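You operate a simulated robot arm through the tools that you are given. There is no shell and no other tool. Be economical: measure what you need, move in short steps, check, and stop when the job is done.

Carry out the task below with a simulated two-armed robot. There is one attempt and no reset: what you move stays moved.

Task
Put the grey relay labelled "20A" from the shelf of the maroon stand of the black bench engine on the top of the maroon trainer side shelf and the grey relay marked "30A" on the top of the blue-legged table. Take the green fuse on the top of the grey-legged table and put it away in the inside of the blue spares tray. Put the small bearing on top of the silver pulley. Put one of the white spark plugs from the top of the teal-legged table on the shelf of the maroon stand of the black bench engine. Open the fourth cabinet drawer from the top, put the coach bolt on the top of the blue-legged table away in the inside from the top of the fourth drawer of the red tool cabinet, then shut the drawer. Press the maroon trainer start button three times. Open the fifth cabinet drawer from the top, put the large yellow box on the red tool cabinet top away in the inside from the top of the fifth drawer of the red tool cabinet, then shut the drawer. Put the bottle that says "brake fluid" from the red tool cabinet top on the low bookcase top and the bottle that says "pure water" on the middle shelf of the low bookcase. The order is free. Set down upright: white spark plug, large yellow box, bottle.

Only the result counts: the job must be done as asked and must still hold three seconds after the hand-in. Knocking over, shifting, dropping, spilling or breaking anything else fails it.

Robot
Two 7-joint arms with two-finger parallel grippers on one trunk, on a base that drives. Base frame: it is fixed to the floor where the robot stands at the start and does not move with it; the origin is under the middle of the robot, x ahead of it, y to its left, z up. Lengths are in mm, angles in degrees, forces in N, time in s.
The left shoulder is at the start at [-82, 119, 851], the right one opposite. With the tool pointing down near the work surface each hand reaches from about 180 to 600 mm from the robot's upright axis, wherever it stands, measured 20 degrees to its own side. Places, roughly: brake fluid bottle, chain oil bottle, pure water b [-5000, 3500, 1000]; coach bolt (9x3x3 cm) [-2300, -3000, 800]; fifth cabinet drawer [-4800, 3400, 400]; fourth cabinet drawer [-4800, 3400, 600]; green fuse [2000, 250, 750]; grey relay [750, 0, 750]; inside of the blue spares tray (33x22 cm) [4020, 1020, 740]; inside of the fifth drawer of the red tool cabinet [-4900, 3400, 400]; inside of the fourth drawer of the red tool cabine [-4900, 3400, 600]; large yellow box [-4750, 3250, 1000]; low bookcase top [-5000, 4200, 1000]; maroon trainer start button [-1800, 3500, 700]; middle shelf of the low bookcase [-5000, 4200, 400]; shelf of the maroon stand of the black bench engin [640, 20, 700]; silver pulley (7x7x4 cm) [-1200, -3100, 1100]; small bearing [2250, -1500, 750]; top of the blue-legged table [-3000, -2900, 800]; top of the maroon trainer side shelf (21x17 cm) [-1540, 3500, 880]; white spark plug (3x3x8 cm) [2300, -1300, 800]. Payload 3.43 kg a hand.
The tool frame of a hand sits at the grasp point between the pads (the TCP): z along the fingers, y along the line on which they close. The tips reach 30 mm beyond it. Largest opening 94 mm; finger width 28, thickness 10; the body of the gripper, 50 by 96 mm, starts 55 mm behind the TCP.
Orientation is that of the tool frame in the base frame, as [roll, pitch, yaw] about the fixed x, y, z axes, in that order (R = Rz(yaw) Ry(pitch) Rx(roll)). With the fingers straight down and closing along the base's y, the tool's x points along the base's -x, its y along +y and its z along -z.

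Tools
- The arms move only by the tool send_rows. It takes "left_series", "right_series" or both (then of equal length, played together; a hand with none holds still); each is a list of rows, each a list of 6 numbers: the shift along the tool's x, y, z in mm, then the turn, a rotation vector about the tool's x, y, z in degrees. In form: [[dx, dy, dz, rx, ry, rz], ...]. A call has 1 to 8 rows; each row shifts and turns the commanded pose from where the row before left it, along the tool's axes as they then stand. "left_gripper" and "right_gripper" are, for a hand that has rows, the opening in per cent of the stroke, from 0 (shut) to 100 (fully open), set as the call begins (left out, the last holds). A row lasts 0.2 s, in which the tool goes at most 50 mm and 8.6 degrees; a call with a longer step from one row to the next is refused whole, and so is a gripper value outside its range. Where a pose cannot be reached the arm comes as near as it can. A force on the tool above 40 N (or 10 N above the force at the start of the call, whichever is more), or a blocked arm, ends the call early, and 0.2 s more pass. Each finger travels about 153 mm/s and halts on what it meets, pressing with about 27 N; the grip force reading is that of the motor and also rises with nothing between the fingers. The clock runs only during rows and for 0.2 s after the last one: add rows that do not move to give the fingers time. The reply holds the time, the measured pose of the TCP, the force on the tool along the base axes, the opening and the grip force, in the units named above and with some noise, with the torque about the TCP (base axes, N m) and any sound that the robot's microphone picked up, and new pictures: "views" is both (left out), scene, wrist or none (wrist: the cameras of the hands that moved).
- Cameras (640 x 400 px; columns grow to the right, rows downward): "scene" is now at [24.8, 3.5, 1550.5]; the picture's right is [0.04, -1.00, 0.00], its down [-0.84, -0.03, -0.54] and it looks along [0.53, 0.02, -0.84] (base axes); focal length 248 px, centre (320, 200). "left" rides on the left gripper at [76, -14, -103] in its tool frame; the picture's right is [0.18, 0.98, 0.00], its down [-0.75, 0.14, -0.64] and it looks along [-0.63, 0.12, 0.77] (tool axes); focal length 243 px, centre (320, 200). "right" rides on the right gripper at [76, 14, -103] in its tool frame; the picture's right is [-0.18, 0.98, 0.00], its down [-0.75, -0.14, -0.64] and it looks along [-0.63, -0.12, 0.77] (tool axes); focal length 243 px, centre (320, 200). There is no depth. A picture from a camera that has moved, and an enlarged one, comes with that camera's place and axes in the base frame and with its lens.
- lift_body(by): slides the trunk up (or, below 0, down) by that many mm; the arms and the scene camera ride with it, the base frame stays. It gives what a move gives, with no picture.
- drive_base(legs): drives the robot by 1 to 6 legs, each [ahead, left, turn to the left] in mm, mm and degrees, along the robot's own axes; the way and the turn of a leg run together, so that a leg with both is an arc; at most 1500 mm and 180 degrees a leg. The arms and the cameras ride along, it lands a little off, and it stops where it bumps. It gives what a move gives, and a new picture of the scene camera.
- turn_head(pan, tilt): turns the head with the scene camera to pan (to the left, within 143 degrees either way) and tilt (down, from -29 to 69), counted from straight ahead of the robot. It gives what a move gives, and a new picture of the scene camera.
- enlarge(camera, box): a new picture of the part [left, top, right, bottom] of that camera's present view, enlarged. The clock stands still meanwhile.
- sign_off(): hands the job in; it is judged then, once.

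Go step by step. Nothing tells you exact positions but the pictures and the camera data: compare them with the known pose of the tool, close in by small moves and look again before you grip or let go. The budget is 556 turns and 360 pictures, counting those below and the enlarged ones. Unless the task says otherwise, let go and move clear before handing in, and close with one line.

The tools are called after "Call:" as name(argument=value, ...) on one line, values as JSON. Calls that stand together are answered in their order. send_rows: Moves the arms, as the interface text tells. Its arguments: {"type":"object","properties":{"left_series":{"type":"array"},"left_gripper":{"type":"number"},"right_series":{"type":"array"},"right_gripper":{"type":"number"},"views":{"type":"string","enum":["both","scene","wrist","none"]}},"required":[]} The other tools are called the same way: lift_body (by) slides the trunk up or down; drive_base (legs) drives the base; turn_head (pan, tilt) turns the head that bears the scene camera; enlarge (camera, box) takes an enlarged picture of a part of a camera's view; sign_off () hands the job in.

At the start:

```text
t: 0.0
left_tool_pos: [382.9, 193.9, 1002.5]
left_tool_rot: [-179.9, 0.0, -180.0]
left_wrist_force: [0.3, 0.2, 0.1]
left_wrist_torque: [0.0, -0.01, 0.01]
left_width: 93.8
left_grip_force: 0.1
right_tool_pos: [343.5, -120.3, 948.5]
right_tool_rot: [-180.0, -0.1, 179.9]
right_wrist_force: [0.1, -0.6, -0.5]
right_wrist_torque: [0.0, 0.0, 0.03]
right_width: 94.0
right_grip_force: 0.1
trunk travel left (down, up): [-275.0, 60.0]
robot x, y, heading: [-0.7, -3.0, 0.1]
head pan, tilt: [2.2, 57.6]
```

scene: 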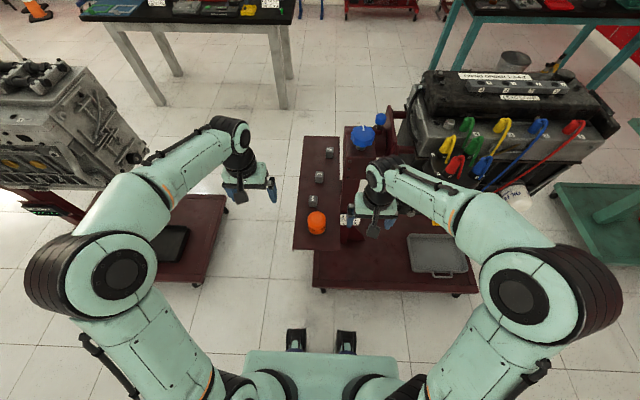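
right: 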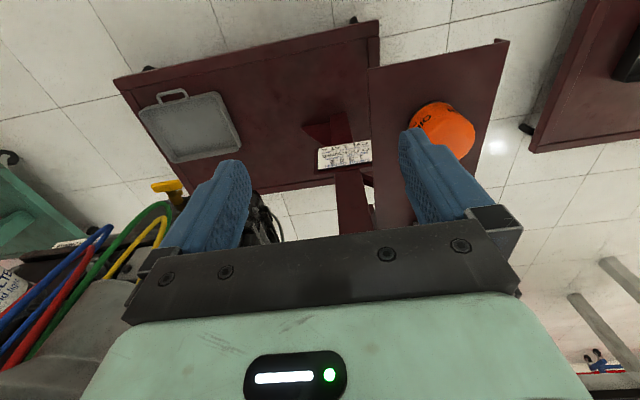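
left: 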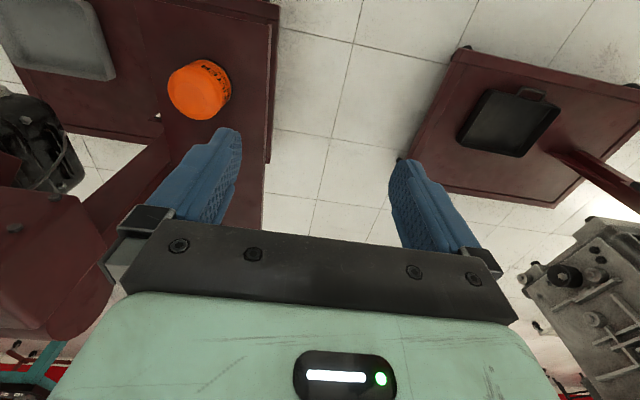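

I see the maroon stand's shelf ahead with three small grey relays and an orange cap. I enlarge it to read the labels.

Call:
enlarge(camera="scene", box=[270, 120, 400, 260])

Call:
turn_head(pan=0, tilt=20)

```text
2.86 times, centred on (335, 190) of scene
camera zoom: at [24.8, 3.5, 1550.5], right [0.04, -1.0, 0.0], down [-0.84, -0.03, -0.54], along [0.53, 0.02, -0.84], focal length 708 px, centre (277, 229)
```

zoom: 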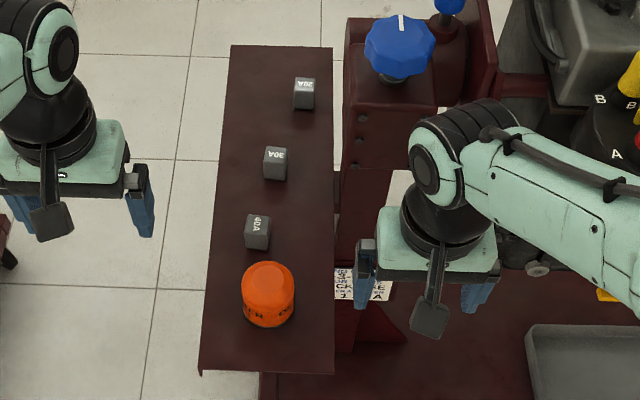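

```text
t: 1.0
left_tool_pos: [383.0, 192.8, 1002.7]
left_tool_rot: [180.0, 0.0, -180.0]
left_wrist_force: [0.4, 0.7, 0.1]
left_wrist_torque: [0.0, 0.0, 0.05]
left_width: 93.8
left_grip_force: 0.1
right_tool_pos: [344.1, -118.8, 948.0]
right_tool_rot: [-180.0, 0.0, 180.0]
right_wrist_force: [-0.9, -0.5, -0.3]
right_wrist_torque: [0.01, 0.02, -0.01]
right_width: 94.2
right_grip_force: 0.1
trunk travel left (down, up): [-275.0, 60.0]
robot x, y, heading: [-1.9, -1.0, -0.0]
head pan, tilt: [0.0, 20.0]
camera scene: at [48.7, 0.8, 1605.8], right [0.0, -1.0, 0.0], down [-0.34, 0.0, -0.94], along [0.94, 0.0, -0.34], focal length 248 px, centre (320, 200)
```

scene: 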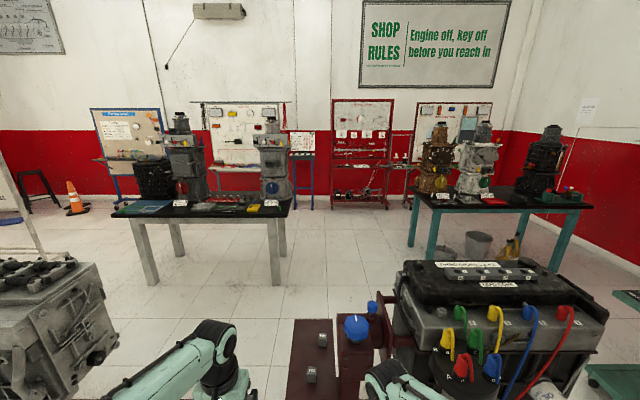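

The relays read 20A (far), 30A (middle), 40A (near). I check how much room the base has in front of it.

Call:
turn_head(pan=0, tilt=69)

Call:
turn_head(pan=90, tilt=45)

```text
t: 2.2
left_tool_pos: [383.8, 193.7, 1003.0]
left_tool_rot: [179.9, 0.0, 180.0]
left_wrist_force: [0.8, -0.2, -0.5]
left_wrist_torque: [0.01, 0.01, 0.01]
left_width: 93.9
left_grip_force: 0.0
right_tool_pos: [344.1, -119.4, 948.5]
right_tool_rot: [-180.0, 0.0, 179.9]
right_wrist_force: [-0.3, 0.1, -0.4]
right_wrist_torque: [0.02, -0.01, 0.01]
right_width: 93.9
right_grip_force: 0.0
trunk travel left (down, up): [-275.0, 60.0]
robot x, y, heading: [1.5, -0.5, 0.0]
head pan, tilt: [0.0, 68.8]
camera scene: at [11.6, 0.8, 1538.4], right [0.0, -1.0, 0.0], down [-0.93, 0.0, -0.36], along [0.36, 0.0, -0.93], focal length 248 px, centre (320, 200)
```

scene: 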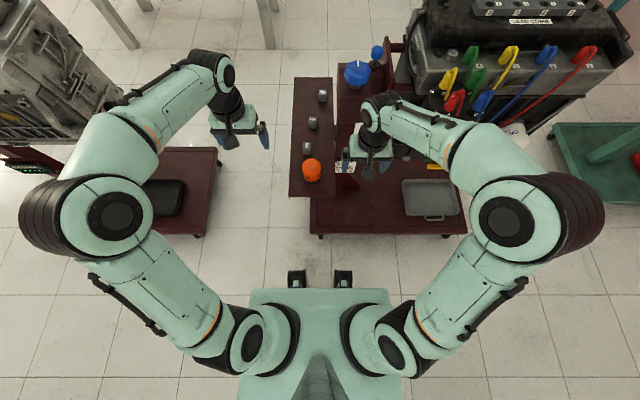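

```text
t: 3.9
left_tool_pos: [383.1, 192.4, 1003.6]
left_tool_rot: [-180.0, 0.0, -179.9]
left_wrist_force: [-0.6, -0.6, 0.5]
left_wrist_torque: [-0.04, -0.01, -0.02]
left_width: 94.0
left_grip_force: 0.0
right_tool_pos: [344.5, -119.6, 948.7]
right_tool_rot: [-180.0, 0.1, -180.0]
right_wrist_force: [0.6, -0.2, -1.0]
right_wrist_torque: [0.02, -0.02, -0.02]
right_width: 94.0
right_grip_force: 0.0
trunk travel left (down, up): [-275.0, 60.0]
robot x, y, heading: [1.8, -0.9, -0.2]
head pan, tilt: [90.0, 45.0]
camera scene: at [-44.3, 82.1, 1567.2], right [1.0, 0.0, 0.0], down [0.0, -0.71, -0.71], along [0.0, 0.71, -0.71], focal length 248 px, centre (320, 200)
```

scene: 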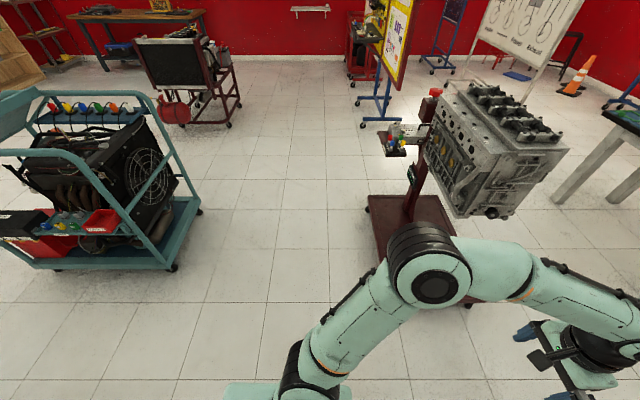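

The base front reaches about x=165 and the stand starts about x=345, so I can drive about 135 mm ahead. Right hand will take 20A, left hand 30A.

Call:
turn_head(pan=0, tilt=55)

Call:
drive_base(legs=[[135, 0, 0]])

```text
t: 5.5
left_tool_pos: [383.2, 192.8, 1002.1]
left_tool_rot: [-180.0, 0.0, 179.9]
left_wrist_force: [0.4, 0.4, -0.4]
left_wrist_torque: [-0.01, 0.04, 0.05]
left_width: 93.9
left_grip_force: 0.1
right_tool_pos: [342.5, -118.1, 948.0]
right_tool_rot: [180.0, -0.1, 180.0]
right_wrist_force: [-0.4, 0.7, 0.4]
right_wrist_torque: [0.0, 0.01, 0.01]
right_width: 93.8
right_grip_force: 0.0
trunk travel left (down, up): [-275.0, 60.0]
robot x, y, heading: [0.3, 0.4, -0.2]
head pan, tilt: [0.0, 55.0]
camera scene: at [27.7, 0.9, 1553.8], right [0.0, -1.0, 0.0], down [-0.82, 0.0, -0.57], along [0.57, 0.0, -0.82], focal length 248 px, centre (320, 200)
```

scene: 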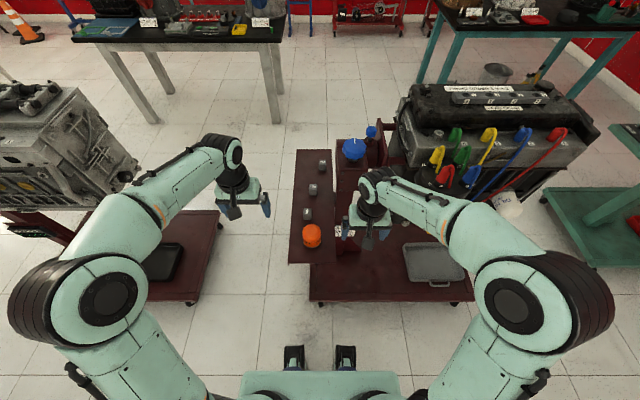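

```text
t: 6.6
left_tool_pos: [432.4, 197.9, 1002.2]
left_tool_rot: [-180.0, 0.0, -179.7]
left_wrist_force: [-0.1, 0.6, 0.3]
left_wrist_torque: [-0.05, -0.03, 0.01]
left_width: 93.7
left_grip_force: 0.0
right_tool_pos: [393.0, -114.5, 948.2]
right_tool_rot: [-179.9, 0.0, -179.7]
right_wrist_force: [0.0, 0.7, 0.0]
right_wrist_torque: [0.0, -0.01, -0.04]
right_width: 94.2
right_grip_force: 0.0
trunk travel left (down, up): [-275.0, 60.0]
robot x, y, heading: [48.1, 3.1, 0.3]
head pan, tilt: [0.0, 55.0]
stopped in leg 1: the robot was blocked; the commanded pose is now the measured one
camera scene: at [76.4, 4.0, 1553.9], right [0.01, -1.0, 0.0], down [-0.82, -0.01, -0.57], along [0.57, 0.0, -0.82], focal length 248 px, centre (320, 200)
```

scene: 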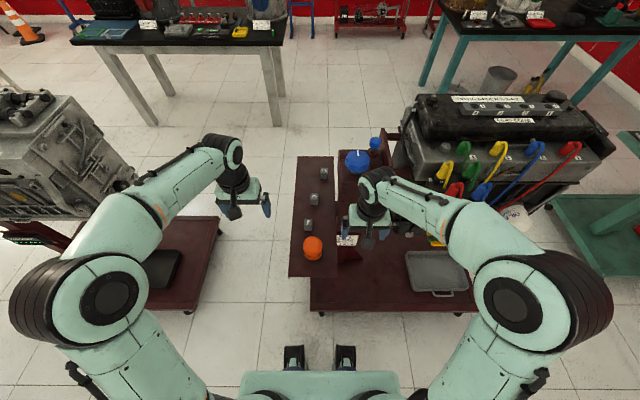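

The base stopped 48 mm ahead. I'll turn the right side toward the shelf so that the right shoulder is closer, and reach sideways.

Call:
drive_base(legs=[[-15, 0, 0], [0, 0, 90]])

Call:
turn_head(pan=-90, tilt=55)

```text
t: 11.2
left_tool_pos: [-164.1, 383.1, 1002.4]
left_tool_rot: [-179.9, -0.2, -89.2]
left_wrist_force: [0.0, 0.4, 0.7]
left_wrist_torque: [0.0, 0.01, -0.03]
left_width: 94.2
left_grip_force: 0.1
right_tool_pos: [149.9, 347.6, 946.7]
right_tool_rot: [-179.8, 0.0, -89.2]
right_wrist_force: [0.2, 0.2, -0.5]
right_wrist_torque: [0.03, -0.01, -0.01]
right_width: 93.9
right_grip_force: 0.1
trunk travel left (down, up): [-275.0, 60.0]
robot x, y, heading: [31.1, 3.4, 90.5]
head pan, tilt: [0.0, 55.0]
camera scene: at [33.8, 30.9, 1553.8], right [1.0, 0.01, 0.0], down [0.01, -0.82, -0.57], along [-0.01, 0.57, -0.82], focal length 248 px, centre (320, 200)
```

scene: 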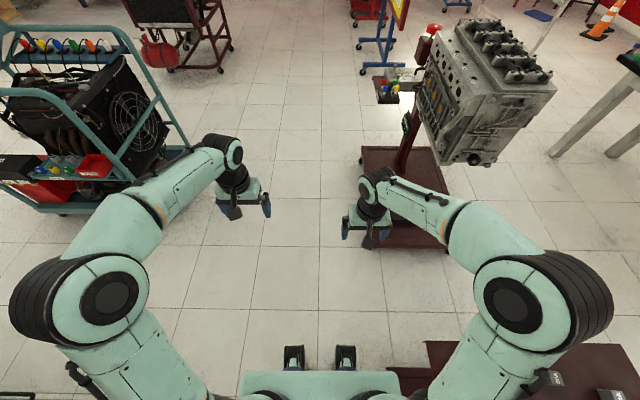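

```text
t: 12.8
left_tool_pos: [-163.4, 384.0, 1002.1]
left_tool_rot: [180.0, -0.1, -89.1]
left_wrist_force: [0.3, 0.4, -0.3]
left_wrist_torque: [0.0, 0.02, 0.01]
left_width: 94.1
left_grip_force: 0.1
right_tool_pos: [148.5, 346.9, 947.1]
right_tool_rot: [-179.9, 0.1, -89.2]
right_wrist_force: [0.3, -0.2, 0.5]
right_wrist_torque: [-0.02, -0.03, -0.01]
right_width: 94.3
right_grip_force: 0.0
trunk travel left (down, up): [-275.0, 60.0]
robot x, y, heading: [38.5, 5.2, 90.8]
head pan, tilt: [-90.0, 55.0]
camera scene: at [107.0, -40.0, 1553.8], right [0.02, -1.0, 0.0], down [-0.82, -0.01, -0.57], along [0.57, 0.01, -0.82], focal length 248 px, centre (320, 200)
```

scene: 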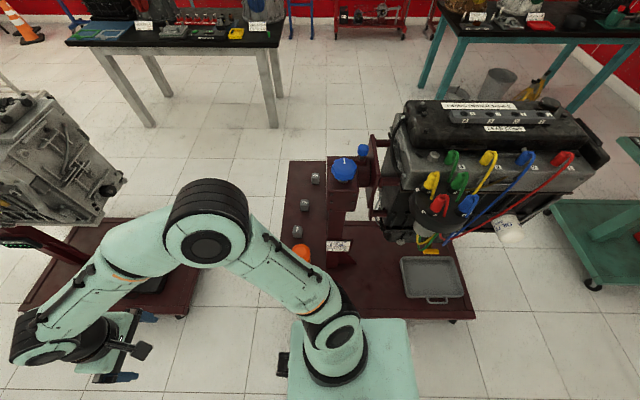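

Right arm view is clear. I move the right hand toward above the 20A relay.

Call:
send_rows(right_series=[[23, -40, 0, 0, 0, 0], [23, -40, 0, 0, 0, 0], [23, -40, 0, 0, 0, 0], [23, -40, 0, 0, 0, 0], [23, -40, 0, 0, 0, 0], [23, -40, 0, 0, 0, 0], [23, -40, 0, 0, 0, 0]], views="scene")

```text
t: 14.4
left_tool_pos: [-162.1, 383.7, 1000.8]
left_tool_rot: [180.0, -0.1, -89.2]
left_wrist_force: [-0.7, 0.2, 0.2]
left_wrist_torque: [-0.01, 0.01, 0.01]
left_width: 94.0
left_grip_force: 0.2
right_tool_pos: [432.9, 190.8, 946.7]
right_tool_rot: [180.0, 0.0, -89.3]
right_wrist_force: [0.1, -0.8, 0.2]
right_wrist_torque: [0.0, 0.0, 0.0]
right_width: 93.9
right_grip_force: 0.2
trunk travel left (down, up): [-275.0, 60.0]
robot x, y, heading: [32.5, 1.6, 91.0]
head pan, tilt: [-90.0, 55.0]
camera scene: at [107.5, -40.5, 1553.7], right [0.01, -1.0, 0.0], down [-0.82, -0.01, -0.57], along [0.57, 0.01, -0.82], focal length 248 px, centre (320, 200)
```

scene: 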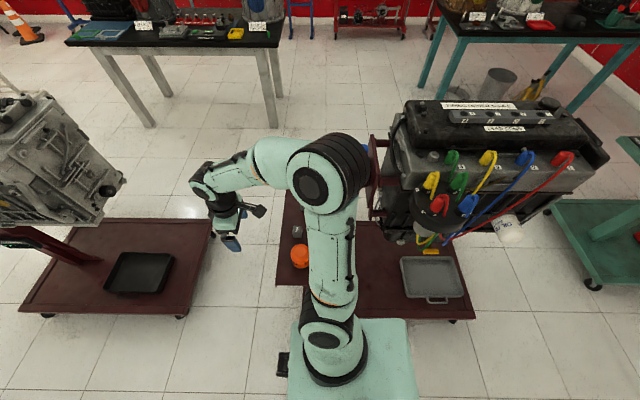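

Call:
send_rows(right_series=[[23, -40, 0, 0, 0, 0], [23, -40, 0, 0, 0, 0], [23, -40, 0, 0, 0, 0], [23, -40, 0, 0, 0, 0], [23, -40, 0, 0, 0, 0], [23, -40, 0, 0, 0, 0], [23, -40, 0, 0, 0, 0]])

```text
t: 16.0
left_tool_pos: [-161.5, 382.3, 1000.5]
left_tool_rot: [179.9, -0.1, -89.2]
left_wrist_force: [1.3, -0.1, -0.2]
left_wrist_torque: [0.03, 0.01, 0.01]
left_width: 93.9
left_grip_force: 0.0
right_tool_pos: [715.1, 32.7, 948.0]
right_tool_rot: [180.0, 0.1, -89.1]
right_wrist_force: [-0.1, 0.2, 0.0]
right_wrist_torque: [0.01, 0.03, -0.01]
right_width: 93.9
right_grip_force: 0.0
trunk travel left (down, up): [-275.0, 60.0]
robot x, y, heading: [34.1, -0.6, 90.9]
head pan, tilt: [-90.0, 55.0]
camera scene: at [108.4, -40.6, 1553.7], right [0.01, -1.0, 0.0], down [-0.82, -0.01, -0.57], along [0.57, 0.01, -0.82], focal length 248 px, centre (320, 200)
camera right: at [702.3, -43.7, 1049.7], right [-0.99, 0.17, 0.0], down [0.13, 0.76, 0.64], along [0.11, 0.63, -0.77], focal length 243 px, centre (320, 200)
```

scene: 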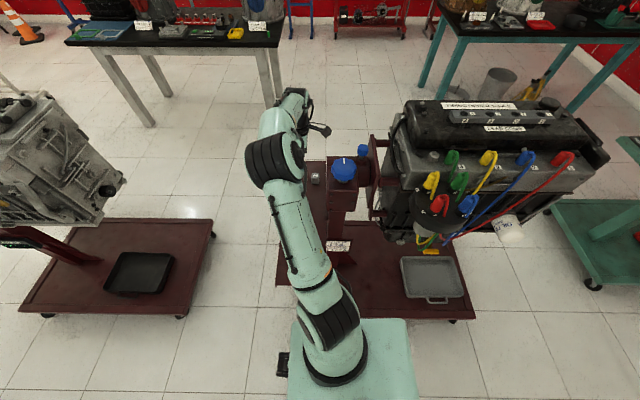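
right: 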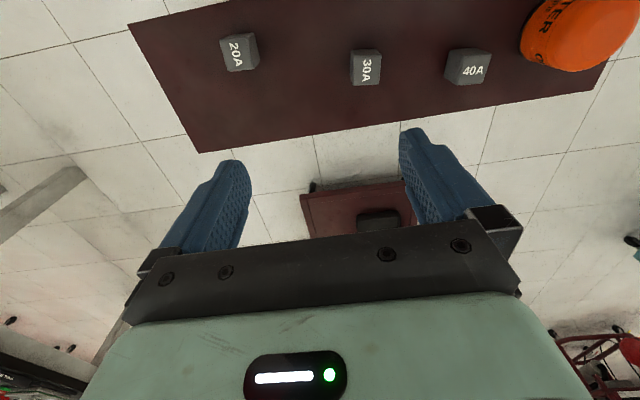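

The labels are clear in the wrist camera; 20A is at about (802, -13), shelf about z 705. I move over it and part-way down.

Call:
send_rows(right_series=[[16, -28, 0, 0, 0, 0], [16, -28, 0, 0, 0, 0], [14, -28, 0, 0, 0, 0], [0, 0, 40, 0, 0, 0], [0, 0, 40, 0, 0, 0], [0, 0, 20, 0, 0, 0]], right_gripper=70, views="wrist")

```text
t: 17.4
left_tool_pos: [-163.0, 383.1, 1001.3]
left_tool_rot: [-180.0, -0.1, -89.3]
left_wrist_force: [0.0, 0.0, 0.1]
left_wrist_torque: [0.0, 0.01, -0.02]
left_width: 94.0
left_grip_force: 0.0
right_tool_pos: [798.4, -12.1, 847.1]
right_tool_rot: [-180.0, -0.1, -89.2]
right_wrist_force: [0.5, 1.1, 0.3]
right_wrist_torque: [0.01, 0.01, 0.01]
right_width: 65.7
right_grip_force: 0.1
trunk travel left (down, up): [-275.0, 60.0]
robot x, y, heading: [32.8, 3.1, 90.7]
head pan, tilt: [-90.0, 55.0]
camera right: at [785.3, -87.9, 949.1], right [-0.99, 0.17, 0.0], down [0.13, 0.76, 0.64], along [0.11, 0.63, -0.77], focal length 243 px, centre (320, 200)
```

right: 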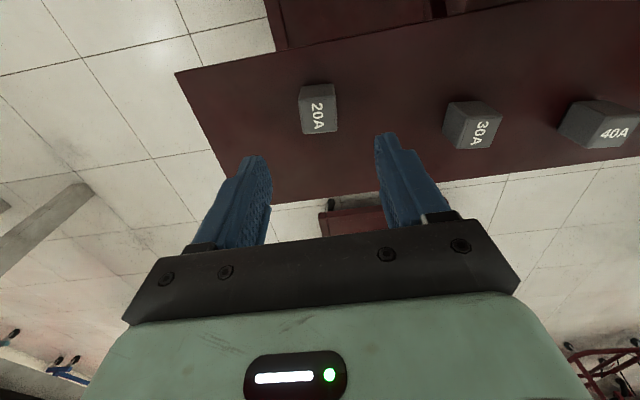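

Call:
send_rows(right_series=[[-4, -2, 30, 0, 0, 0], [0, 0, 35, 0, 0, 0], [0, 0, 20, 0, 0, 0]], right_gripper=70, views="wrist")

```text
t: 18.2
left_tool_pos: [-163.6, 382.8, 1001.3]
left_tool_rot: [-179.9, -0.1, -89.1]
left_wrist_force: [0.0, -0.5, -0.6]
left_wrist_torque: [-0.01, -0.01, -0.02]
left_width: 93.9
left_grip_force: 0.0
right_tool_pos: [799.8, -7.0, 762.5]
right_tool_rot: [-179.9, -0.1, -89.1]
right_wrist_force: [-0.8, 1.1, -0.1]
right_wrist_torque: [-0.03, -0.02, 0.0]
right_width: 65.9
right_grip_force: 0.1
trunk travel left (down, up): [-275.0, 60.0]
robot x, y, heading: [32.0, 0.9, 90.7]
head pan, tilt: [-90.0, 55.0]
camera right: at [787.2, -83.2, 864.9], right [-0.99, 0.17, 0.0], down [0.13, 0.76, 0.64], along [0.11, 0.63, -0.77], focal length 243 px, centre (320, 200)
```

right: 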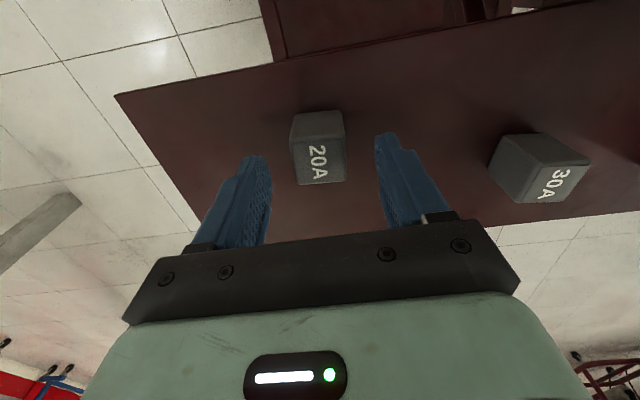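

Call:
send_rows(right_series=[[5, 0, 12, 0, 0, 0], [0, 0, 8, 0, 0, 0]], right_gripper=70, views="none")

Call:
send_rows(right_series=[[0, 0, 0, 0, 0, 0], [0, 0, 0, 0, 0, 0], [0, 0, 0, 0, 0, 0]], right_gripper=0, views="wrist")

```text
t: 18.8
left_tool_pos: [-163.3, 384.1, 1001.0]
left_tool_rot: [180.0, 0.0, -89.1]
left_wrist_force: [0.1, -0.5, 0.3]
left_wrist_torque: [-0.01, 0.02, -0.03]
left_width: 94.0
left_grip_force: 0.2
right_tool_pos: [800.0, -11.6, 743.6]
right_tool_rot: [-180.0, 0.0, -89.2]
right_wrist_force: [0.5, 0.2, 1.1]
right_wrist_torque: [0.02, 0.02, -0.02]
right_width: 65.8
right_grip_force: 0.1
trunk travel left (down, up): [-275.0, 60.0]
robot x, y, heading: [37.3, 2.9, 90.7]
head pan, tilt: [-90.0, 55.0]
```

```text
t: 19.6
left_tool_pos: [-164.7, 383.3, 1001.7]
left_tool_rot: [180.0, -0.2, -89.2]
left_wrist_force: [0.1, 0.5, -0.5]
left_wrist_torque: [-0.01, 0.02, -0.01]
left_width: 94.1
left_grip_force: 0.1
right_tool_pos: [800.0, -12.8, 743.7]
right_tool_rot: [-179.9, -0.1, -89.1]
right_wrist_force: [0.5, -0.1, -0.3]
right_wrist_torque: [-0.02, -0.02, 0.02]
right_width: 35.3
right_grip_force: 27.0
trunk travel left (down, up): [-275.0, 60.0]
robot x, y, heading: [33.3, 2.3, 90.9]
head pan, tilt: [-90.0, 55.0]
camera right: at [787.0, -88.5, 844.9], right [-0.99, 0.17, 0.0], down [0.13, 0.76, 0.64], along [0.11, 0.63, -0.77], focal length 243 px, centre (320, 200)
```

right: 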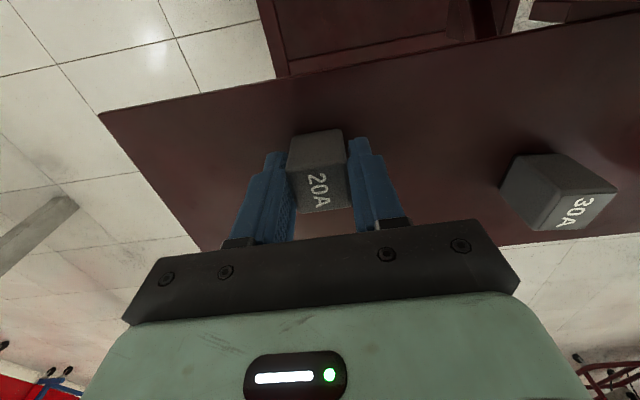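

20A is gripped (35 mm). I lift it and bring the hand back to its home pose.

Call:
send_rows(right_series=[[0, 0, -40, 0, 0, 0], [0, 0, -40, 0, 0, 0], [0, 0, -40, 0, 0, 0], [0, 0, -40, 0, 0, 0], [0, 0, -42, 0, 0, 0], [-23, 43, 0, 0, 0, 0], [-23, 43, 0, 0, 0, 0], [-23, 43, 0, 0, 0, 0]], views="none")

Call:
send_rows(right_series=[[-24, 41, 0, 0, 0, 0], [-24, 41, 0, 0, 0, 0], [-24, 41, 0, 0, 0, 0], [-24, 41, 0, 0, 0, 0], [-24, 41, 0, 0, 0, 0], [-24, 41, 0, 0, 0, 0], [-24, 41, 0, 0, 0, 0], [-24, 41, 0, 0, 0, 0]], views="none")

Call:
send_rows(right_series=[[-24, 41, 0, 0, 0, 0], [-24, 41, 0, 0, 0, 0], [-24, 41, 0, 0, 0, 0], [-24, 41, 0, 0, 0, 0]], views="none")

Call:
drive_base(legs=[[0, 0, -180]])

Call:
turn_head(pan=90, tilt=55)

```text
t: 21.4
left_tool_pos: [-164.0, 383.5, 1001.3]
left_tool_rot: [-180.0, -0.1, -89.1]
left_wrist_force: [0.0, 0.3, 0.1]
left_wrist_torque: [0.01, -0.02, 0.01]
left_width: 94.1
left_grip_force: 0.0
right_tool_pos: [670.4, 56.1, 945.3]
right_tool_rot: [-179.8, 0.0, -89.3]
right_wrist_force: [-1.1, 0.1, -1.3]
right_wrist_torque: [0.01, 0.0, 0.0]
right_width: 0.2
right_grip_force: 27.2
trunk travel left (down, up): [-275.0, 60.0]
robot x, y, heading: [34.5, 1.7, 90.8]
head pan, tilt: [-90.0, 55.0]
```

```text
t: 23.2
left_tool_pos: [-163.8, 382.6, 1000.8]
left_tool_rot: [180.0, 0.0, -89.3]
left_wrist_force: [-0.4, -0.1, 0.8]
left_wrist_torque: [0.02, 0.02, 0.02]
left_width: 94.1
left_grip_force: 0.0
right_tool_pos: [338.0, 243.0, 945.2]
right_tool_rot: [-179.9, -0.1, -89.3]
right_wrist_force: [0.0, 0.7, -0.8]
right_wrist_torque: [-0.02, 0.01, 0.0]
right_width: 0.2
right_grip_force: 26.9
trunk travel left (down, up): [-275.0, 60.0]
robot x, y, heading: [32.4, 3.7, 90.9]
head pan, tilt: [-90.0, 55.0]
```

```text
t: 24.2
left_tool_pos: [-163.8, 384.4, 1001.5]
left_tool_rot: [179.9, -0.1, -89.2]
left_wrist_force: [-0.5, 0.5, 0.2]
left_wrist_torque: [-0.01, -0.03, -0.01]
left_width: 93.7
left_grip_force: 0.0
right_tool_pos: [173.5, 336.0, 945.7]
right_tool_rot: [-179.9, -0.2, -89.1]
right_wrist_force: [0.6, 0.1, -0.5]
right_wrist_torque: [-0.01, 0.02, -0.03]
right_width: 0.2
right_grip_force: 27.1
trunk travel left (down, up): [-275.0, 60.0]
robot x, y, heading: [34.0, 4.0, 90.7]
head pan, tilt: [-90.0, 55.0]
```

```text
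t: 30.2
left_tool_pos: [392.9, -231.3, 1002.0]
left_tool_rot: [179.4, -1.0, 120.1]
left_wrist_force: [-1.1, 2.8, 0.7]
left_wrist_torque: [-0.29, -0.05, 0.05]
left_width: 93.9
left_grip_force: 0.0
right_tool_pos: [70.7, -358.2, 944.1]
right_tool_rot: [-179.9, 0.0, 119.3]
right_wrist_force: [0.5, -0.2, -0.5]
right_wrist_torque: [0.01, -0.02, 0.01]
right_width: 0.1
right_grip_force: 27.3
trunk travel left (down, up): [-275.0, 60.0]
robot x, y, heading: [37.8, 5.1, -60.4]
head pan, tilt: [-90.0, 55.0]
stopped in leg 1: the force on the tool passed its limit at 61 N (the readings are from after the stop); the commanded pose is now the measured one
camera scene: at [-50.5, 6.2, 1553.8], right [-0.49, 0.87, 0.0], down [0.71, 0.4, -0.57], along [-0.5, -0.28, -0.82], focal length 248 px, centre (320, 200)
```

scene: 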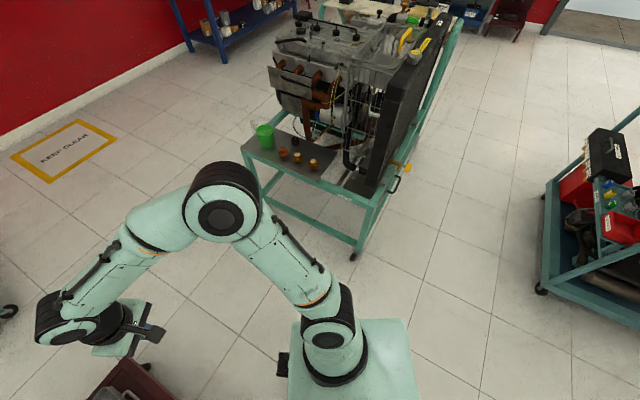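

```text
t: 32.9
left_tool_pos: [393.2, -232.0, 1001.2]
left_tool_rot: [179.5, -1.0, 120.1]
left_wrist_force: [-2.7, 4.6, -1.9]
left_wrist_torque: [-0.29, -0.12, 0.06]
left_width: 94.1
left_grip_force: 0.1
right_tool_pos: [71.1, -355.7, 944.9]
right_tool_rot: [-179.8, 0.0, 119.4]
right_wrist_force: [0.9, -0.4, -0.4]
right_wrist_torque: [0.01, -0.01, 0.0]
right_width: 0.1
right_grip_force: 27.2
trunk travel left (down, up): [-275.0, 60.0]
robot x, y, heading: [37.2, 2.1, -60.5]
head pan, tilt: [90.0, 55.0]
camera scene: at [75.0, 77.5, 1553.7], right [0.49, -0.87, 0.0], down [-0.71, -0.4, -0.57], along [0.5, 0.28, -0.82], focal length 248 px, centre (320, 200)
```

scene: 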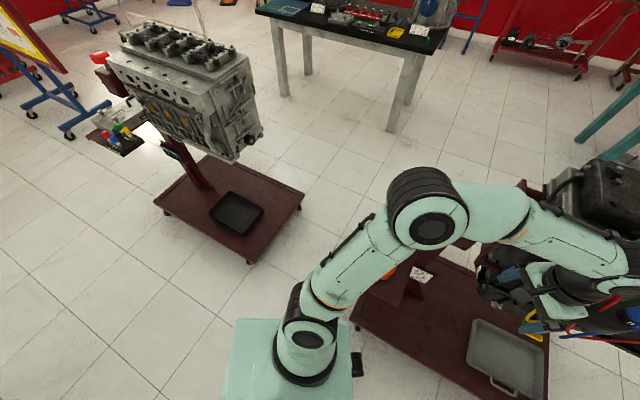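

Two mishaps: the relay slipped out of the right grip during the lift, and the left hand touched the battery leads in the turn. I turn back and look at both.

Call:
drive_base(legs=[[0, 0, 60]])

Call:
turn_head(pan=0, tilt=55)

```text
t: 36.0
left_tool_pos: [416.7, 194.0, 1000.9]
left_tool_rot: [179.5, -1.0, -180.0]
left_wrist_force: [0.0, -0.1, 0.3]
left_wrist_torque: [0.03, 0.03, -0.06]
left_width: 94.1
left_grip_force: 0.1
right_tool_pos: [363.6, -145.8, 944.2]
right_tool_rot: [-179.9, -0.1, 179.3]
right_wrist_force: [0.1, -1.2, -0.4]
right_wrist_torque: [0.0, 0.01, 0.01]
right_width: 0.2
right_grip_force: 27.0
trunk travel left (down, up): [-275.0, 60.0]
robot x, y, heading: [34.6, 1.5, -0.5]
head pan, tilt: [90.0, 55.0]
camera scene: at [-9.1, 75.3, 1553.8], right [1.0, -0.01, 0.0], down [-0.01, -0.82, -0.57], along [0.01, 0.57, -0.82], focal length 248 px, centre (320, 200)
```

scene: 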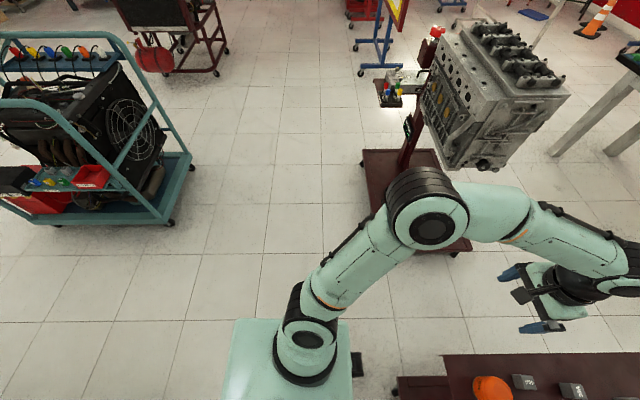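

```text
t: 37.6
left_tool_pos: [416.9, 195.9, 1000.7]
left_tool_rot: [179.5, -1.0, 179.9]
left_wrist_force: [0.2, 0.9, 0.0]
left_wrist_torque: [0.01, 0.0, -0.01]
left_width: 93.9
left_grip_force: 0.1
right_tool_pos: [363.6, -146.3, 944.8]
right_tool_rot: [-179.9, -0.1, 179.4]
right_wrist_force: [-0.8, 0.3, -0.7]
right_wrist_torque: [0.05, 0.0, 0.0]
right_width: 0.0
right_grip_force: 27.4
trunk travel left (down, up): [-275.0, 60.0]
robot x, y, heading: [36.7, 1.9, -0.7]
head pan, tilt: [0.0, 55.0]
camera scene: at [62.3, 2.6, 1553.8], right [-0.01, -1.0, 0.0], down [-0.82, 0.01, -0.57], along [0.57, -0.01, -0.82], focal length 248 px, centre (320, 200)
```

scene: 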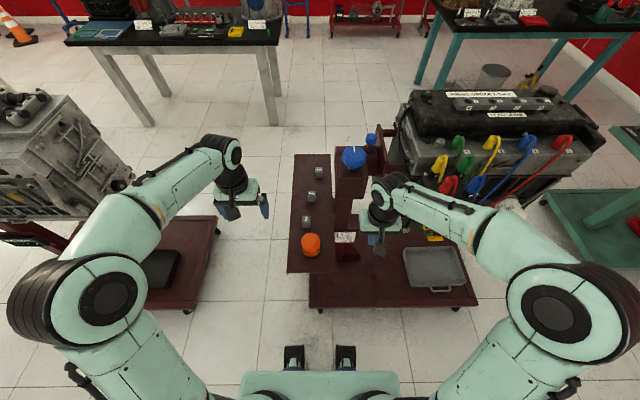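

All three relays still stand on the shelf. I zoom in on shelf and battery to check.

Call:
enlarge(camera="scene", box=[270, 140, 370, 280])

Call:
enlarge(camera="scene", box=[380, 80, 620, 250])

```text
2.86 times, centred on (320, 210) of scene
camera zoom: at [62.3, 2.6, 1553.8], right [-0.01, -1.0, 0.0], down [-0.82, 0.01, -0.57], along [0.57, -0.01, -0.82], focal length 708 px, centre (320, 171)
```

zoom: 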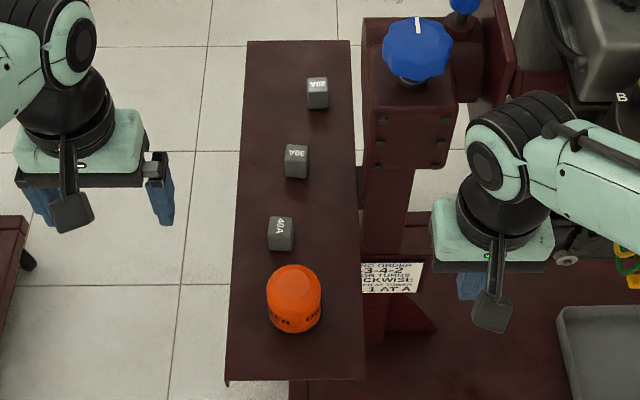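

```text
2.35 times, centred on (500, 165) of scene
camera zoom: at [62.3, 2.6, 1553.8], right [-0.01, -1.0, 0.0], down [-0.82, 0.01, -0.57], along [0.57, -0.01, -0.82], focal length 583 px, centre (-104, 282)
```

zoom: 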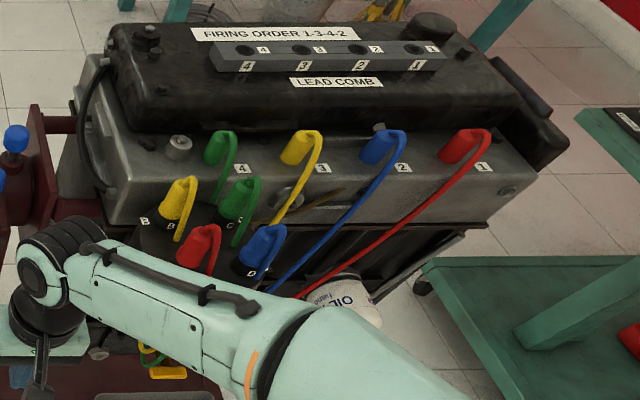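

All is intact and upright. I turn back to heading 90 and retry 20A lower and with a slow lift.

Call:
drive_base(legs=[[0, 0, 90]])

Call:
send_rows(right_series=[[23, -40, 0, 0, 0, 0], [23, -40, 0, 0, 0, 0], [23, -40, 0, 0, 0, 0], [23, -40, 0, 0, 0, 0], [23, -40, 0, 0, 0, 0], [23, -40, 0, 0, 0, 0], [23, -40, 0, 0, 0, 0], [23, -40, 0, 0, 0, 0]], right_gripper=70, views="none")

Call:
send_rows(right_series=[[23, -40, 0, 0, 0, 0], [23, -40, 0, 0, 0, 0], [23, -40, 0, 0, 0, 0], [23, -40, 0, 0, 0, 0], [23, -40, 0, 0, 0, 0], [23, -40, 0, 0, 0, 0]], views="wrist")

```text
t: 41.9
left_tool_pos: [-160.5, 385.0, 1000.4]
left_tool_rot: [179.5, -1.0, -90.0]
left_wrist_force: [0.4, -0.1, 0.2]
left_wrist_torque: [0.02, 0.0, 0.0]
left_width: 94.0
left_grip_force: 0.0
right_tool_pos: [181.3, 330.6, 945.0]
right_tool_rot: [-179.9, -0.2, -90.6]
right_wrist_force: [-0.5, 0.4, 0.8]
right_wrist_torque: [0.0, 0.01, 0.0]
right_width: 0.0
right_grip_force: 26.9
trunk travel left (down, up): [-275.0, 60.0]
robot x, y, heading: [35.1, -0.2, 89.6]
head pan, tilt: [0.0, 55.0]
camera scene: at [34.5, 30.9, 1553.8], right [1.0, -0.01, 0.0], down [-0.01, -0.82, -0.57], along [0.01, 0.57, -0.82], focal length 248 px, centre (320, 200)
```

scene: 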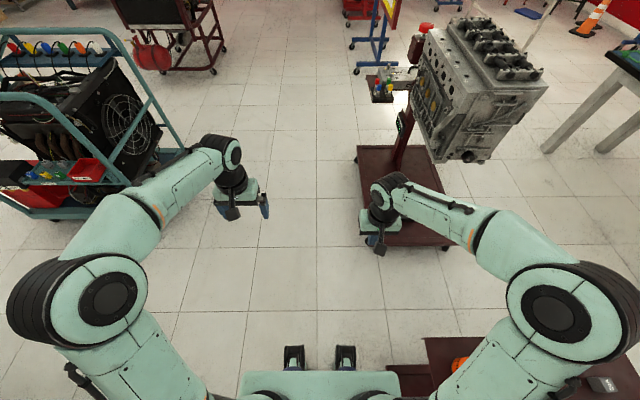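

```text
t: 43.7
left_tool_pos: [-159.0, 384.5, 1001.2]
left_tool_rot: [179.5, -1.0, -90.0]
left_wrist_force: [-0.7, 0.9, -0.2]
left_wrist_torque: [0.03, 0.02, 0.01]
left_width: 93.8
left_grip_force: 0.1
right_tool_pos: [503.0, 142.8, 943.8]
right_tool_rot: [-179.9, 0.1, -90.6]
right_wrist_force: [-0.6, 0.2, -0.7]
right_wrist_torque: [0.04, -0.01, 0.03]
right_width: 65.9
right_grip_force: 0.1
trunk travel left (down, up): [-275.0, 60.0]
robot x, y, heading: [35.4, 3.2, 89.6]
head pan, tilt: [0.0, 55.0]
```

```text
t: 45.1
left_tool_pos: [-158.2, 384.2, 1000.2]
left_tool_rot: [179.5, -1.0, -90.0]
left_wrist_force: [0.7, 0.0, 0.2]
left_wrist_torque: [0.02, 0.02, 0.01]
left_width: 93.8
left_grip_force: 0.0
right_tool_pos: [738.9, 1.6, 943.9]
right_tool_rot: [180.0, -0.1, -90.6]
right_wrist_force: [0.0, 0.2, 0.6]
right_wrist_torque: [-0.02, 0.02, -0.03]
right_width: 65.9
right_grip_force: 0.1
trunk travel left (down, up): [-275.0, 60.0]
robot x, y, heading: [34.1, 3.9, 89.6]
head pan, tilt: [0.0, 55.0]
camera right: at [724.6, -73.1, 1046.4], right [-0.98, 0.19, 0.0], down [0.15, 0.75, 0.64], along [0.13, 0.63, -0.77], focal length 243 px, centre (320, 200)
```

right: 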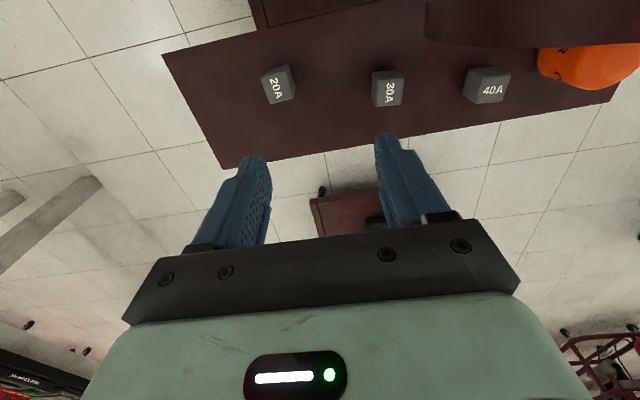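

Call:
send_rows(right_series=[[2, -26, 30, 0, 0, 0], [2, -26, 30, 0, 0, 0], [0, 0, 45, 0, 0, 0], [0, 0, 45, 0, 0, 0], [0, 0, 20, 0, 0, 0]], views="wrist")

```text
t: 46.3
left_tool_pos: [-159.0, 384.7, 1001.7]
left_tool_rot: [179.4, -0.9, -89.9]
left_wrist_force: [0.1, -0.6, -0.7]
left_wrist_torque: [0.01, 0.03, 0.0]
left_width: 93.9
left_grip_force: 0.1
right_tool_pos: [791.3, -0.5, 775.3]
right_tool_rot: [-179.9, -0.1, -90.6]
right_wrist_force: [-1.1, -0.1, -0.9]
right_wrist_torque: [-0.02, 0.01, 0.02]
right_width: 65.7
right_grip_force: 0.1
trunk travel left (down, up): [-275.0, 60.0]
robot x, y, heading: [35.4, 1.4, 89.6]
head pan, tilt: [0.0, 55.0]
camera right: at [775.8, -77.4, 877.8], right [-0.98, 0.19, 0.0], down [0.15, 0.75, 0.64], along [0.13, 0.63, -0.77], focal length 243 px, centre (320, 200)
```

right: 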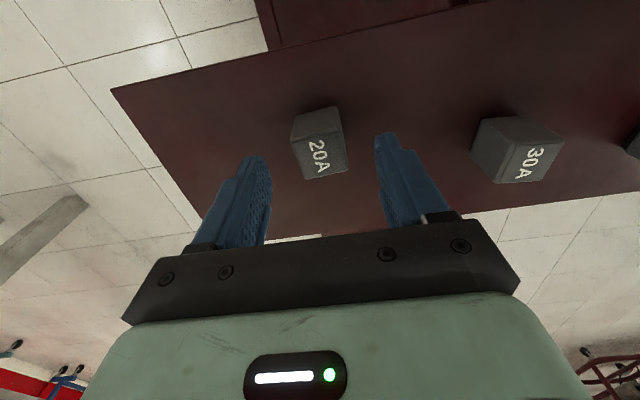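

Call:
send_rows(right_series=[[4, 0, 15, 0, 0, 0], [0, 0, 15, 0, 0, 0], [0, 0, 3, 0, 0, 0], [0, 0, 0, 0, 0, 0]], views="none")

Call:
send_rows(right_series=[[0, 0, 3, 0, 0, 0], [0, 0, 0, 0, 0, 0]], views="wrist")

```text
t: 47.3
left_tool_pos: [-159.4, 383.6, 1001.0]
left_tool_rot: [179.5, -1.0, -90.0]
left_wrist_force: [-0.1, 0.1, 0.2]
left_wrist_torque: [-0.05, 0.0, 0.02]
left_width: 94.2
left_grip_force: 0.0
right_tool_pos: [790.3, -5.2, 742.1]
right_tool_rot: [-179.8, 0.0, -90.8]
right_wrist_force: [-0.9, 0.7, -0.4]
right_wrist_torque: [0.02, -0.01, -0.02]
right_width: 65.7
right_grip_force: 0.1
trunk travel left (down, up): [-275.0, 60.0]
robot x, y, heading: [33.9, 4.9, 89.4]
head pan, tilt: [0.0, 55.0]
```

```text
t: 47.9
left_tool_pos: [-158.6, 383.4, 1000.7]
left_tool_rot: [179.6, -1.0, -90.0]
left_wrist_force: [0.6, 0.4, 0.3]
left_wrist_torque: [0.02, -0.01, -0.01]
left_width: 93.9
left_grip_force: 0.1
right_tool_pos: [790.9, -6.4, 739.6]
right_tool_rot: [-179.9, 0.0, -90.7]
right_wrist_force: [-0.1, -0.1, -0.3]
right_wrist_torque: [0.0, -0.03, 0.03]
right_width: 65.7
right_grip_force: 0.1
trunk travel left (down, up): [-275.0, 60.0]
robot x, y, heading: [33.0, -0.9, 89.6]
head pan, tilt: [0.0, 55.0]
camera right: at [776.2, -81.4, 841.7], right [-0.98, 0.2, 0.0], down [0.15, 0.75, 0.64], along [0.13, 0.63, -0.77], focal length 243 px, centre (320, 200)
```

right: 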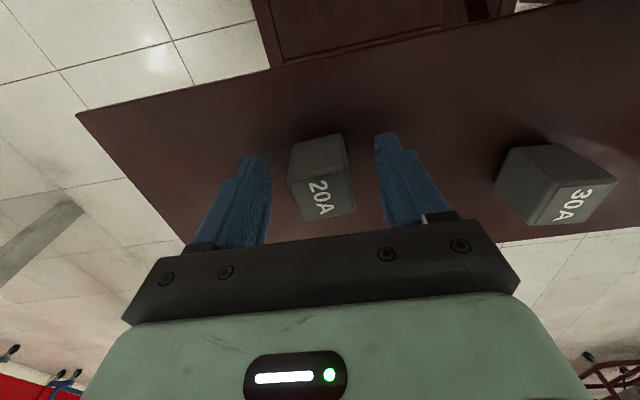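

Call:
send_rows(right_series=[[0, 0, 2, 0, 0, 0], [0, 0, 2, 0, 0, 0]], views="none")

Call:
send_rows(right_series=[[0, 0, 2, 0, 0, 0], [0, 0, 2, 0, 0, 0]], views="none")

```text
t: 48.5
left_tool_pos: [-159.2, 383.8, 1001.1]
left_tool_rot: [179.5, -1.0, -89.9]
left_wrist_force: [-0.6, 0.2, 0.2]
left_wrist_torque: [0.0, -0.01, -0.03]
left_width: 93.6
left_grip_force: 0.1
right_tool_pos: [790.9, -5.9, 736.0]
right_tool_rot: [-179.9, -0.1, -90.7]
right_wrist_force: [-0.3, 0.2, 0.0]
right_wrist_torque: [0.02, 0.0, -0.02]
right_width: 65.9
right_grip_force: 0.0
trunk travel left (down, up): [-275.0, 60.0]
robot x, y, heading: [32.7, 3.4, 89.5]
head pan, tilt: [0.0, 55.0]
```

```text
t: 49.1
left_tool_pos: [-158.5, 384.2, 1001.5]
left_tool_rot: [179.5, -1.0, -90.0]
left_wrist_force: [0.3, 0.0, -0.2]
left_wrist_torque: [-0.02, 0.02, 0.03]
left_width: 93.9
left_grip_force: 0.0
right_tool_pos: [791.1, -6.5, 731.7]
right_tool_rot: [-179.9, -0.1, -90.6]
right_wrist_force: [0.0, 0.2, -0.5]
right_wrist_torque: [0.01, 0.0, -0.05]
right_width: 65.6
right_grip_force: 0.0
trunk travel left (down, up): [-275.0, 60.0]
robot x, y, heading: [34.3, 5.0, 89.4]
head pan, tilt: [0.0, 55.0]
```

Still no contact; the shelf is lower than I thought. I continue down gently.

Call:
send_rows(right_series=[[0, 0, 2, 0, 0, 0], [0, 0, 2, 0, 0, 0], [0, 0, 2, 0, 0, 0]], views="none")

Call:
send_rows(right_series=[[0, 0, 2, 0, 0, 0], [0, 0, 2, 0, 0, 0]], views="wrist")

```text
t: 49.9
left_tool_pos: [-160.3, 384.7, 1001.9]
left_tool_rot: [179.7, -1.0, -90.0]
left_wrist_force: [0.2, -0.3, -0.2]
left_wrist_torque: [0.04, 0.01, 0.01]
left_width: 94.2
left_grip_force: 0.0
right_tool_pos: [792.0, -6.3, 729.8]
right_tool_rot: [-179.6, 0.0, -90.6]
right_wrist_force: [-1.0, -0.7, 24.6]
right_wrist_torque: [0.03, 0.99, 0.16]
right_width: 66.1
right_grip_force: 0.1
trunk travel left (down, up): [-275.0, 60.0]
robot x, y, heading: [36.1, 4.4, 89.2]
head pan, tilt: [0.0, 55.0]
```

```text
t: 50.4
left_tool_pos: [-159.7, 384.2, 1000.9]
left_tool_rot: [179.6, -1.0, -90.0]
left_wrist_force: [0.0, -0.1, 0.2]
left_wrist_torque: [0.0, 0.0, 0.02]
left_width: 94.1
left_grip_force: 0.1
right_tool_pos: [792.0, -4.9, 730.2]
right_tool_rot: [-179.3, 0.0, -90.6]
right_wrist_force: [-7.7, 0.0, 18.9]
right_wrist_torque: [0.09, 1.05, 0.01]
right_width: 70.5
right_grip_force: 4.7
trunk travel left (down, up): [-275.0, 60.0]
robot x, y, heading: [36.8, 0.9, 89.3]
head pan, tilt: [0.0, 55.0]
stopped in row 2 (right hand): the force on the tool passed its limit at 42 N (the readings are from after the stop); the commanded pose is now the measured one
camera right: at [777.3, -81.4, 832.2], right [-0.98, 0.19, -0.01], down [0.14, 0.75, 0.64], along [0.13, 0.63, -0.77], focal length 243 px, centre (320, 200)
```

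right: 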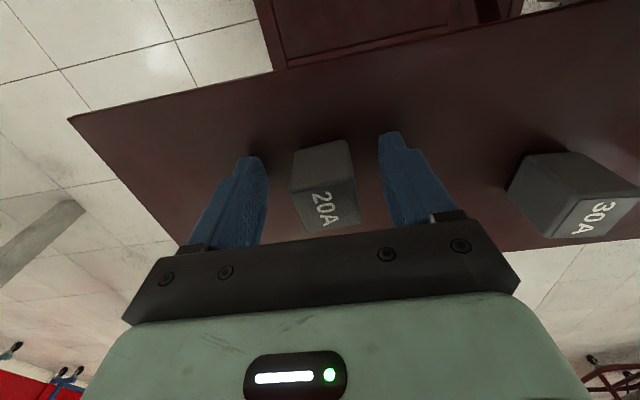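

Shelf found at z≈700. I raise 4 mm, grip and lift slowly a little.

Call:
send_rows(right_series=[[0, 0, -4, 0, 0, 0]], right_gripper=70, views="none")

Call:
send_rows(right_series=[[0, 0, 0, 0, 0, 0], [0, 0, 0, 0, 0, 0], [0, 0, 0, 0, 0, 0], [0, 0, 0, 0, 0, 0], [0, 0, -5, 0, 0, 0], [0, 0, -10, 0, 0, 0], [0, 0, -15, 0, 0, 0], [0, 0, -10, 0, 0, 0]], right_gripper=0, views="wrist")

```text
t: 50.8
left_tool_pos: [-158.4, 383.3, 1001.3]
left_tool_rot: [179.6, -1.1, -90.0]
left_wrist_force: [0.8, 0.5, 1.3]
left_wrist_torque: [0.01, 0.0, -0.02]
left_width: 94.1
left_grip_force: 0.1
right_tool_pos: [793.3, -5.5, 730.4]
right_tool_rot: [-179.3, -0.1, -90.7]
right_wrist_force: [0.5, 0.2, 0.1]
right_wrist_torque: [-0.01, 0.04, 0.02]
right_width: 66.4
right_grip_force: 0.0
trunk travel left (down, up): [-275.0, 60.0]
robot x, y, heading: [34.5, 1.9, 89.3]
head pan, tilt: [0.0, 55.0]
```

```text
t: 52.6
left_tool_pos: [-160.1, 384.5, 1000.9]
left_tool_rot: [179.5, -1.0, -90.1]
left_wrist_force: [-1.4, -0.4, 0.4]
left_wrist_torque: [0.0, 0.01, -0.03]
left_width: 93.6
left_grip_force: 0.0
right_tool_pos: [793.4, -5.7, 771.3]
right_tool_rot: [-179.5, -0.1, -90.6]
right_wrist_force: [-0.2, 0.2, -1.0]
right_wrist_torque: [-0.02, 0.02, 0.03]
right_width: 35.7
right_grip_force: 26.9
trunk travel left (down, up): [-275.0, 60.0]
robot x, y, heading: [34.3, 0.8, 89.2]
head pan, tilt: [0.0, 55.0]
camera right: at [777.1, -81.4, 873.7], right [-0.98, 0.19, -0.01], down [0.14, 0.75, 0.64], along [0.13, 0.63, -0.77], focal length 243 px, centre (320, 200)
```

right: 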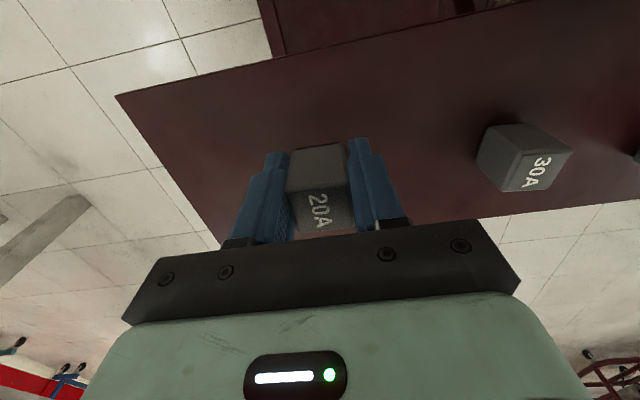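

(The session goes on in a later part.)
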